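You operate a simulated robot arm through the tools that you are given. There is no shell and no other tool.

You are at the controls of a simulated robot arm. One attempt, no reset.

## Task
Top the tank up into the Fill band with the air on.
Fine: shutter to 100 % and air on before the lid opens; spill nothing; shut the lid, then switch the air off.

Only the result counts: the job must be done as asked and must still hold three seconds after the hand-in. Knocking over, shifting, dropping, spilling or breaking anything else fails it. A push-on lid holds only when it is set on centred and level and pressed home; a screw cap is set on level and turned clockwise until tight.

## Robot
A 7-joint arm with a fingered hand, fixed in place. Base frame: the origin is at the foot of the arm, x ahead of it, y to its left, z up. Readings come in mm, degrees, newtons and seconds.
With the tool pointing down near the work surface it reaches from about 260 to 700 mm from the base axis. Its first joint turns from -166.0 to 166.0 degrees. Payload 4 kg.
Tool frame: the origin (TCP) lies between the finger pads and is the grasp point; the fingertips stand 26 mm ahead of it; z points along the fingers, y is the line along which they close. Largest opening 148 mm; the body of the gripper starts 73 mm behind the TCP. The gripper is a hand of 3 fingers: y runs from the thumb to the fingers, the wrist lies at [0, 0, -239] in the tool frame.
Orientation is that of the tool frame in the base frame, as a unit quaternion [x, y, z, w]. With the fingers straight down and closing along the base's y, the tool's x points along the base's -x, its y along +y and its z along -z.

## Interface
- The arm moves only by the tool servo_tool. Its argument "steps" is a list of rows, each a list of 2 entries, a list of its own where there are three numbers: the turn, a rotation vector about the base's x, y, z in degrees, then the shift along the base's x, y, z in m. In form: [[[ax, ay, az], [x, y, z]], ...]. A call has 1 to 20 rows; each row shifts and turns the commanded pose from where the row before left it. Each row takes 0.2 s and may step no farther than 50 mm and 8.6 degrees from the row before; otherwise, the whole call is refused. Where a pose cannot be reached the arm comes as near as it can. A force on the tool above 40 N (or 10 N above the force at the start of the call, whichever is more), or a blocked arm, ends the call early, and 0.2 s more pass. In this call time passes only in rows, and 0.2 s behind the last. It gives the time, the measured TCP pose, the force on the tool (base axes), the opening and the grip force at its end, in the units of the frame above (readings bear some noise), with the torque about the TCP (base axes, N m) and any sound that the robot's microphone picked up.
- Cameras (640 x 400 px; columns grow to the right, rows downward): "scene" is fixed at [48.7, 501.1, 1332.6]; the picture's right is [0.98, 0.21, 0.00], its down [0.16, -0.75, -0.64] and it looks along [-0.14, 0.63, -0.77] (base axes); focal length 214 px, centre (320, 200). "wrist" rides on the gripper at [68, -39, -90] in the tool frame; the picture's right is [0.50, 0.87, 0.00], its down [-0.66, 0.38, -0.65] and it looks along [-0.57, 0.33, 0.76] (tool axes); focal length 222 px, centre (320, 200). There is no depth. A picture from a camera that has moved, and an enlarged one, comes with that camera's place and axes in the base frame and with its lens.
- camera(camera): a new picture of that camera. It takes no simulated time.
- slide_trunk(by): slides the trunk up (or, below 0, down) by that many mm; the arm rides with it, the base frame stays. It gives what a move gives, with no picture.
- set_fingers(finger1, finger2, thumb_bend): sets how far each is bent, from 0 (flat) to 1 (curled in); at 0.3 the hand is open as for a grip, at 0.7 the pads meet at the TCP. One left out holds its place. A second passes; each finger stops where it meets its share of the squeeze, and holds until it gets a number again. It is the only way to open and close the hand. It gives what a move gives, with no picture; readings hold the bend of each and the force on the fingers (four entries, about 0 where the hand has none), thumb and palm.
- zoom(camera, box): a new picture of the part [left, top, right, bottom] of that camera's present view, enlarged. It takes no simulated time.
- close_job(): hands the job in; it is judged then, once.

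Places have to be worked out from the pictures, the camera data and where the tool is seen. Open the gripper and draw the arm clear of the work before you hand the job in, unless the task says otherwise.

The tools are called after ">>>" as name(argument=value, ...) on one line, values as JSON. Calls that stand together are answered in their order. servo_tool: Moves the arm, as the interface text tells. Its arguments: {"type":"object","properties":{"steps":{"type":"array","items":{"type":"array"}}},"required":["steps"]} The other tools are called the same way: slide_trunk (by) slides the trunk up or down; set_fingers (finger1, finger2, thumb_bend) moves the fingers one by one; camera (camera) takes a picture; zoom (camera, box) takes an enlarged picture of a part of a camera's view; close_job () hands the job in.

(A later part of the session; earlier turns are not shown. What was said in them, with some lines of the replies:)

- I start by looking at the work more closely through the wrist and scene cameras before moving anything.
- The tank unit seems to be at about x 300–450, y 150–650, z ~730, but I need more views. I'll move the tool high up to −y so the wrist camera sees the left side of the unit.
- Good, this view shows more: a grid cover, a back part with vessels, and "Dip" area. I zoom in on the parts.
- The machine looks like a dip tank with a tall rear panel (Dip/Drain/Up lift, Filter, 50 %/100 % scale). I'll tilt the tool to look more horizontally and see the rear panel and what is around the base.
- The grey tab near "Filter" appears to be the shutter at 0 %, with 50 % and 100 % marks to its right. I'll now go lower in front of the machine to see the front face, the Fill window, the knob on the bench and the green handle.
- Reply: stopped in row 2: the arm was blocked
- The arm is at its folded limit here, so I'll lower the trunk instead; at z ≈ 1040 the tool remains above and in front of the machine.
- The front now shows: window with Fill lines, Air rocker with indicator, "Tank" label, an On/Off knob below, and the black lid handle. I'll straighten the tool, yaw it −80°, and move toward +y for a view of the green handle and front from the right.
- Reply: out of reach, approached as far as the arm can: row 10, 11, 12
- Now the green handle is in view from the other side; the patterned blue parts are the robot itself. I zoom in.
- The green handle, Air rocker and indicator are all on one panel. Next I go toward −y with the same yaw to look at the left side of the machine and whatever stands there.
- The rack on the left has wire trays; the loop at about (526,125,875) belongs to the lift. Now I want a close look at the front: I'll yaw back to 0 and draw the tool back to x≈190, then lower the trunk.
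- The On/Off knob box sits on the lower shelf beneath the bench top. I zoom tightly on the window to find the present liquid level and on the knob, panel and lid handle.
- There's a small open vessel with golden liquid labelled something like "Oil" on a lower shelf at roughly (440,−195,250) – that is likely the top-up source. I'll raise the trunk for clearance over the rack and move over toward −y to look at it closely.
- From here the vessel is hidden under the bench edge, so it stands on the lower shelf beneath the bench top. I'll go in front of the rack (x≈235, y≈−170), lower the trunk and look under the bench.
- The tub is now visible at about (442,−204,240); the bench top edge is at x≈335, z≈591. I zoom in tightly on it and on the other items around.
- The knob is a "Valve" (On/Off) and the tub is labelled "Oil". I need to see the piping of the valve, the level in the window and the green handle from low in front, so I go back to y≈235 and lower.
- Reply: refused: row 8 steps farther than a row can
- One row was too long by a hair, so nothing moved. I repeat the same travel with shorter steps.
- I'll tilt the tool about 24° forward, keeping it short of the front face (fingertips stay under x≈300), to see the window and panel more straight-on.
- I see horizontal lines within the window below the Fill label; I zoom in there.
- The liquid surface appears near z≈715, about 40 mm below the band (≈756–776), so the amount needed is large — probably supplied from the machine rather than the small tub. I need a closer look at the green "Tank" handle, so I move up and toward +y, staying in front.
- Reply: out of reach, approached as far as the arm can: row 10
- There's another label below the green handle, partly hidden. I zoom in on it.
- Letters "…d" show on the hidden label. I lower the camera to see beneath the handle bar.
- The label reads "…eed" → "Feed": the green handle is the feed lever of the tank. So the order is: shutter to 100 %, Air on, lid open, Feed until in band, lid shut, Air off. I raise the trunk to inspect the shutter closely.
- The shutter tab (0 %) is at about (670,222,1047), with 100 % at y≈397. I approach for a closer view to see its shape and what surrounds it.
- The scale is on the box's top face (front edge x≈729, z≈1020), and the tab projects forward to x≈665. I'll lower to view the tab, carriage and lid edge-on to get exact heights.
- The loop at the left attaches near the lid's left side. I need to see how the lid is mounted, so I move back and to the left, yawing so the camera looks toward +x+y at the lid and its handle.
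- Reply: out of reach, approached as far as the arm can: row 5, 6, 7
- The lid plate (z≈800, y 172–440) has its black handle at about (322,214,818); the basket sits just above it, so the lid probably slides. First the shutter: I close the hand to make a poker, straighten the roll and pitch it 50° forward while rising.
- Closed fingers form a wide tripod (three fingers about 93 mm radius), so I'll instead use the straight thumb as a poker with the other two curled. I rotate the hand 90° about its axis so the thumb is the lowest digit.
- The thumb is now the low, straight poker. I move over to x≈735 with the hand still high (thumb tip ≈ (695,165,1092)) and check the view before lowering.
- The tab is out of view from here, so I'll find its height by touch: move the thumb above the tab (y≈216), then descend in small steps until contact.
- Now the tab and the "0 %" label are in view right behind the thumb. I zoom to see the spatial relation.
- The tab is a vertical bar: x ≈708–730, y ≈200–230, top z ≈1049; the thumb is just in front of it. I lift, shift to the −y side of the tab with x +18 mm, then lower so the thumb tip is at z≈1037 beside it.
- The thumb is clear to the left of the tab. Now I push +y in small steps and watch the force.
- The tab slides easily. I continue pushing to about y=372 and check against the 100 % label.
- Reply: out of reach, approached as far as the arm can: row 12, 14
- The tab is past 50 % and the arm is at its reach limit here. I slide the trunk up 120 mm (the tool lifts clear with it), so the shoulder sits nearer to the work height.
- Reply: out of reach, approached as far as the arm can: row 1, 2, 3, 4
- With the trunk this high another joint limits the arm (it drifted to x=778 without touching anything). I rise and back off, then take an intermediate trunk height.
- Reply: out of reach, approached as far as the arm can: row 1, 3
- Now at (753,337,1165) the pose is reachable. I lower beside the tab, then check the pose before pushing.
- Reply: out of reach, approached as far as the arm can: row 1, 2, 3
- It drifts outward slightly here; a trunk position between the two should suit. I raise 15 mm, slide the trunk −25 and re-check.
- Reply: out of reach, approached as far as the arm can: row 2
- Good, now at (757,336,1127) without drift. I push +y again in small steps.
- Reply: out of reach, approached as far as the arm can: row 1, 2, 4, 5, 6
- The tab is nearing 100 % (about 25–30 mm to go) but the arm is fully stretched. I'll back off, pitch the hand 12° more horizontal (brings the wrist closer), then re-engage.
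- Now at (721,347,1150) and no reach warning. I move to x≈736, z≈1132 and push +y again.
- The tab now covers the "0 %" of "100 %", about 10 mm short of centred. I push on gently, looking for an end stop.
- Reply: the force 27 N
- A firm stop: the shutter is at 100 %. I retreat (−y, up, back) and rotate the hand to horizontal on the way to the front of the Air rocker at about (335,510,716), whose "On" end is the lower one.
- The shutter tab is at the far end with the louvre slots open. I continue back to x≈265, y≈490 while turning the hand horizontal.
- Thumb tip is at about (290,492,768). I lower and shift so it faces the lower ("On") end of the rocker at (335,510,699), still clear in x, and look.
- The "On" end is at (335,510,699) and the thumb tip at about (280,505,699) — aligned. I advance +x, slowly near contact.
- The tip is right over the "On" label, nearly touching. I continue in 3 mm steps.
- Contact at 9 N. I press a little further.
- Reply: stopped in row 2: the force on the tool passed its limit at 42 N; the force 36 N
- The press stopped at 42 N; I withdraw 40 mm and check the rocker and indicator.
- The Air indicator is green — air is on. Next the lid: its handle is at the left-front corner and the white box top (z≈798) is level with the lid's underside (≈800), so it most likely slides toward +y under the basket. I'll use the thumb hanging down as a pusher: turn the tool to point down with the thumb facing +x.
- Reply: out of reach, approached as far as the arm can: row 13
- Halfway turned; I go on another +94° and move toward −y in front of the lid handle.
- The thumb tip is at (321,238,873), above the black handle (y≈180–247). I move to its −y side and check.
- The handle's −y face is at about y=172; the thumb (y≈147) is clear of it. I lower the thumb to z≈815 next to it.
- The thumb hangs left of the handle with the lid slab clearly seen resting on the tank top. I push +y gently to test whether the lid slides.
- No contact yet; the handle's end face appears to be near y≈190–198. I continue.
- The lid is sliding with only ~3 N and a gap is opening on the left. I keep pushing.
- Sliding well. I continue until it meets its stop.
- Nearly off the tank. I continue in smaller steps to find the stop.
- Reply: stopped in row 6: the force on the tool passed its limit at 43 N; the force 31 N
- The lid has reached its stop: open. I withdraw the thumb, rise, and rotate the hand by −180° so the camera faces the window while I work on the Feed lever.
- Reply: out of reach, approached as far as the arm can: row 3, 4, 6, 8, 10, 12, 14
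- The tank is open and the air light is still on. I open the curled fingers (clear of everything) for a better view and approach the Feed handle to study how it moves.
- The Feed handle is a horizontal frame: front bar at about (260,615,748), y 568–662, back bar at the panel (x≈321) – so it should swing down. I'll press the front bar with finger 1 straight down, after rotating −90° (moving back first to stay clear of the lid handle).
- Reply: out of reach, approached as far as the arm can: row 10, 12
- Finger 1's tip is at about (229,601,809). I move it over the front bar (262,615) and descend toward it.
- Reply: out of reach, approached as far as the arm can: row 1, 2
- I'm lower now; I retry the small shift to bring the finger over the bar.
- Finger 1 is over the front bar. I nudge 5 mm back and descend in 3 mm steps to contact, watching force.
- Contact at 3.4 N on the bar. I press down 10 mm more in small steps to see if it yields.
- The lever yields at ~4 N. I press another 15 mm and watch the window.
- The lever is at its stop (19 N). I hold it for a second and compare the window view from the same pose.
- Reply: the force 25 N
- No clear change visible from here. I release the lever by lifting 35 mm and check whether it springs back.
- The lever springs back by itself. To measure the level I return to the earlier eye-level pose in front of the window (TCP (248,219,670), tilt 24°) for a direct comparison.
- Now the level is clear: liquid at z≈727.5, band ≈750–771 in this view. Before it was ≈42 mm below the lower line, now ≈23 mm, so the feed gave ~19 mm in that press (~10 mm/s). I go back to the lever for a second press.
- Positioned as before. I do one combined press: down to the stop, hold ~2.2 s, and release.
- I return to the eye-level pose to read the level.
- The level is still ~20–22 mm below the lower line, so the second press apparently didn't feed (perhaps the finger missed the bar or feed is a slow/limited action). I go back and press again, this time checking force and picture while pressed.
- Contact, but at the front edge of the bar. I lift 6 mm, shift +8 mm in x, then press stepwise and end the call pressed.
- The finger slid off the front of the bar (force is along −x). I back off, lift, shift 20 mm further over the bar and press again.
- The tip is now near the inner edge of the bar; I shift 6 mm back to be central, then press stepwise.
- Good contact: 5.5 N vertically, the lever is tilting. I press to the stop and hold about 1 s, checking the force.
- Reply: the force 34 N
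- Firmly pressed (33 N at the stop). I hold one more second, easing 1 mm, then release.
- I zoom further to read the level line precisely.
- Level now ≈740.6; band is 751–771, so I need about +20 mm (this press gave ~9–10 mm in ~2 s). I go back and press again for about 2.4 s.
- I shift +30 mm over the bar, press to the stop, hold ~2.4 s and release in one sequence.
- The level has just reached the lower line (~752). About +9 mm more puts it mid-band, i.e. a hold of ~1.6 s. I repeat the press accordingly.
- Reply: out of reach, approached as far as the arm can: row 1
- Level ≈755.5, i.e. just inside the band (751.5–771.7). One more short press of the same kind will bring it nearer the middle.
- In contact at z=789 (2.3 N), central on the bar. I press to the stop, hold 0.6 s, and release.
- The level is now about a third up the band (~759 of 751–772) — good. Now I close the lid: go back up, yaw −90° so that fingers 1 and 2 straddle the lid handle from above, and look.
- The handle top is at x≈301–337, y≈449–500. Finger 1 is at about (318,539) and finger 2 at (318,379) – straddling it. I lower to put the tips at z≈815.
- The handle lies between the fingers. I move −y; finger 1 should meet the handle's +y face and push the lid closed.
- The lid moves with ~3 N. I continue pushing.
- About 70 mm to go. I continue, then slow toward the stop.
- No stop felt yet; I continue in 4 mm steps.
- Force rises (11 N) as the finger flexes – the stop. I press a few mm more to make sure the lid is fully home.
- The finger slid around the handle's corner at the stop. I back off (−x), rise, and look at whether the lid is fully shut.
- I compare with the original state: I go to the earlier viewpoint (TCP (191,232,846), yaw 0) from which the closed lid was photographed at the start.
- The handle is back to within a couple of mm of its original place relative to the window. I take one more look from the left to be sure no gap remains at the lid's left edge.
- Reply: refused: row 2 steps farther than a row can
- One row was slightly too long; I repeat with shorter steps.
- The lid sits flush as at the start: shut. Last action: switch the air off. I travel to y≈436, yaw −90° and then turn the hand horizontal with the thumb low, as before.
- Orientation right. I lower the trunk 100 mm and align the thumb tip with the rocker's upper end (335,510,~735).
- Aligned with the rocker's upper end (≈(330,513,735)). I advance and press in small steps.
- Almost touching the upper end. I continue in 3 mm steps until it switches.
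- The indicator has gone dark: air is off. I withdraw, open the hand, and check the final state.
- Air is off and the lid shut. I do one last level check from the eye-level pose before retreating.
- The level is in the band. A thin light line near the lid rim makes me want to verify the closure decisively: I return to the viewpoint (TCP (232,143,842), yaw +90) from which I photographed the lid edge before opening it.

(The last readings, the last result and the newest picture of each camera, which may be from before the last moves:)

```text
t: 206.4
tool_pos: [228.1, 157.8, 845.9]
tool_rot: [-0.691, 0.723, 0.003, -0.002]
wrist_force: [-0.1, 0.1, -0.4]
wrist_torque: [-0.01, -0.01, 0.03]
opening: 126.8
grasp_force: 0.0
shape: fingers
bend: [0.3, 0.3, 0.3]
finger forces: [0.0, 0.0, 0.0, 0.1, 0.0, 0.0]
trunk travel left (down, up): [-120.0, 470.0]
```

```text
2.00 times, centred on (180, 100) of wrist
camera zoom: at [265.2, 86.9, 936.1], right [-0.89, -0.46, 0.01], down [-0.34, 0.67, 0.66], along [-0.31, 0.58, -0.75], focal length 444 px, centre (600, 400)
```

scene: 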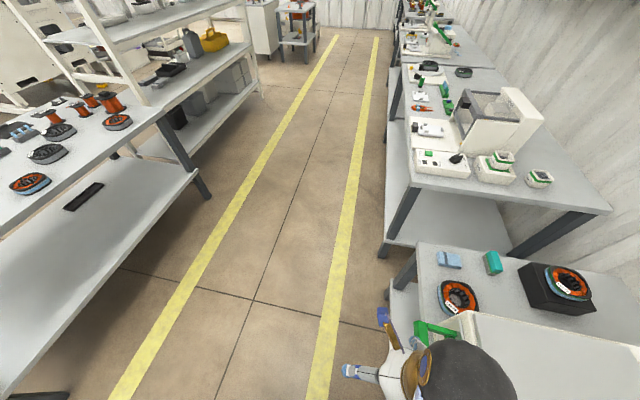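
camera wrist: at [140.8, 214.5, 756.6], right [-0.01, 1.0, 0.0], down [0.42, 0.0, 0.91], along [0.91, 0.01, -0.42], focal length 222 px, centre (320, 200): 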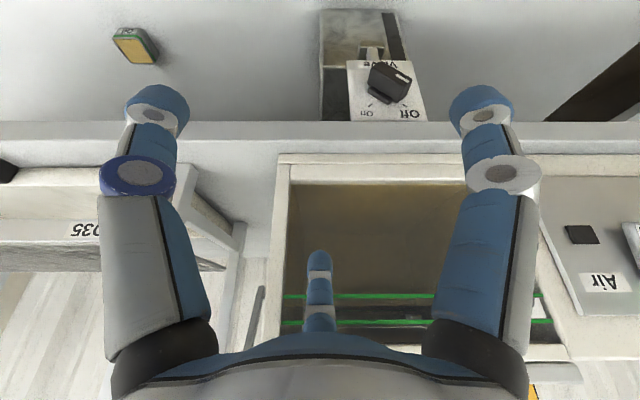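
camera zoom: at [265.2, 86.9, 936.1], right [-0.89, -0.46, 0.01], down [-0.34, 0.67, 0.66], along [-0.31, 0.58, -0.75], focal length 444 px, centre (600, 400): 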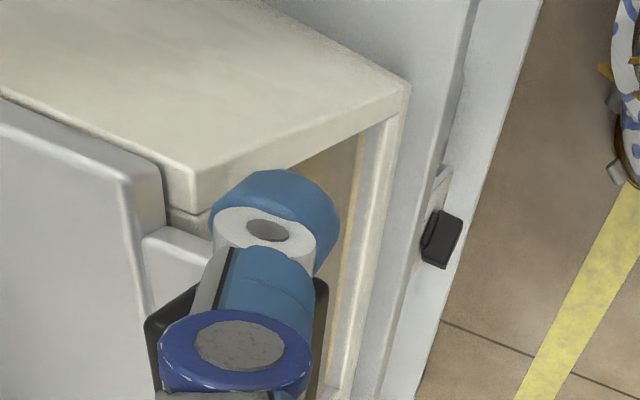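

The lid edge sits against the tank side exactly as before opening — fully shut. I now retreat upward, clear of the work, and take final pictures.

>>> servo_tool(steps=[[[0, 0, 0], [-0.01, 0, 0.04]], [[0, 0, 0], [-0.01, 0.02, 0.04]]])

>>> slide_trunk(by=250)

>>> servo_tool(steps=[[[0, 0, -7.8], [0, 0.01, 0]], [[0, 0, -7.8], [0, 0.01, 0]], [[0, 0, -7.8], [0, 0.01, 0]], [[0, 0, -7.8], [0, 0.01, 0]], [[0, 0, -7.8], [0, 0.01, 0]], [[0, 0, -7.8], [0, 0.01, 0]], [[0, 0, -7.8], [0, 0.01, 0]], [[0, 0, -7.8], [0, 0.01, 0]], [[0, 0, -7.8], [0, 0.01, 0]], [[0, 0, -7.8], [0, 0, 0]], [[0, 0, -7.8], [0, 0, 0]]])

>>> camera(camera="wrist")

>>> camera(camera="scene")

```text
t: 207.0
tool_pos: [210.8, 176.0, 930.1]
tool_rot: [-0.69, 0.723, 0.005, -0.002]
wrist_force: [-0.7, -1.1, 0.8]
wrist_torque: [0.03, -0.01, -0.02]
opening: 127.0
grasp_force: 0.0
shape: fingers
bend: [0.3, 0.3, 0.3]
finger forces: [0.0, 0.0, 0.0, 0.0, 0.0, 0.1]
trunk travel left (down, up): [-120.0, 470.0]
```

```text
t: 209.6
tool_pos: [209.7, 176.4, 1179.0]
tool_rot: [-0.69, 0.723, 0.003, -0.003]
wrist_force: [0.2, 0.3, 0.1]
wrist_torque: [0.02, -0.01, 0.01]
opening: 126.9
grasp_force: 0.0
shape: fingers
bend: [0.3, 0.3, 0.3]
finger forces: [0.0, 0.0, 0.1, 0.0, 0.0, 0.1]
trunk travel left (down, up): [-370.0, 220.0]
```

```text
t: 212.0
tool_pos: [210.0, 267.3, 1179.8]
tool_rot: [-0.012, 1.0, 0.004, 0.001]
wrist_force: [0.7, 0.0, 0.1]
wrist_torque: [0.0, 0.0, -0.03]
opening: 127.1
grasp_force: 0.1
shape: fingers
bend: [0.3, 0.3, 0.3]
finger forces: [0.0, 0.0, 0.1, 0.0, 0.0, 0.1]
trunk travel left (down, up): [-370.0, 220.0]
```

```text
taken
camera wrist: at [143.4, 224.1, 1268.8], right [-0.52, 0.85, 0.01], down [0.65, 0.39, 0.66], along [0.56, 0.35, -0.75], focal length 222 px, centre (320, 200)
```

wrist: 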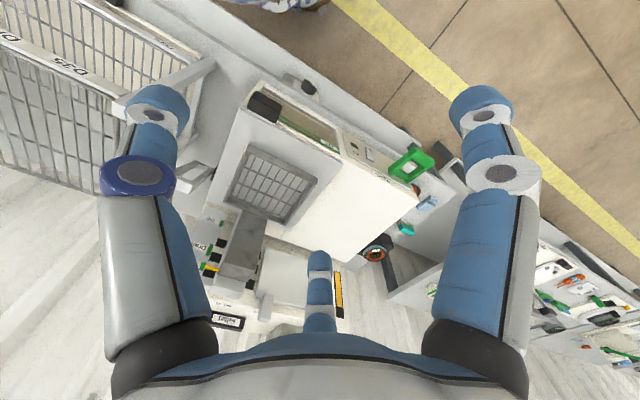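

```text
taken
```

scene: 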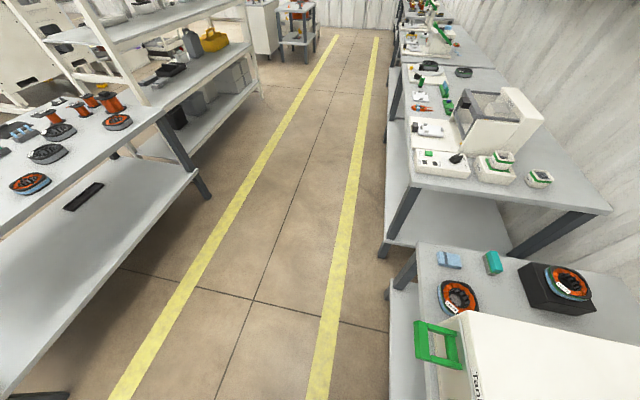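

The final view shows the lid shut, the air light dark, the shutter tab at the 100 % end, the Feed lever back at rest, and nothing else shifted. The hand is open and the arm is clear, so I hand the job in.

>>> close_job()

```text
The job is handed in.
```

The tank is topped up into the Fill band and the job is handed in. I haven't seen the judge's result.

- **Order:** I pushed the shutter to its 100 % stop and switched the air on (light green) before sliding the lid open. I shut the lid again before switching the air off (light dark).
- **Level:** The liquid stands about a third of the way up the band. I estimate 759 mm against a band of roughly 751–772 mm. It read the same after the lid was shut.
- **Feeding:** It took several presses of the green Feed lever. On at least one press my finger slid off the front of the bar, so the lever was probably not worked that time. The lever springs back on its own and is at rest now.
- **Lid:** I pushed it shut to its stop. Seen from the side, the lid edge sits against the tank as it did before I opened it.
- **Surroundings:** I saw no spill and nothing knocked over or moved. I left the valve, the filter, the basket and the oil tub alone, and the shutter is still at 100 %. The hand is open and the arm is clear.
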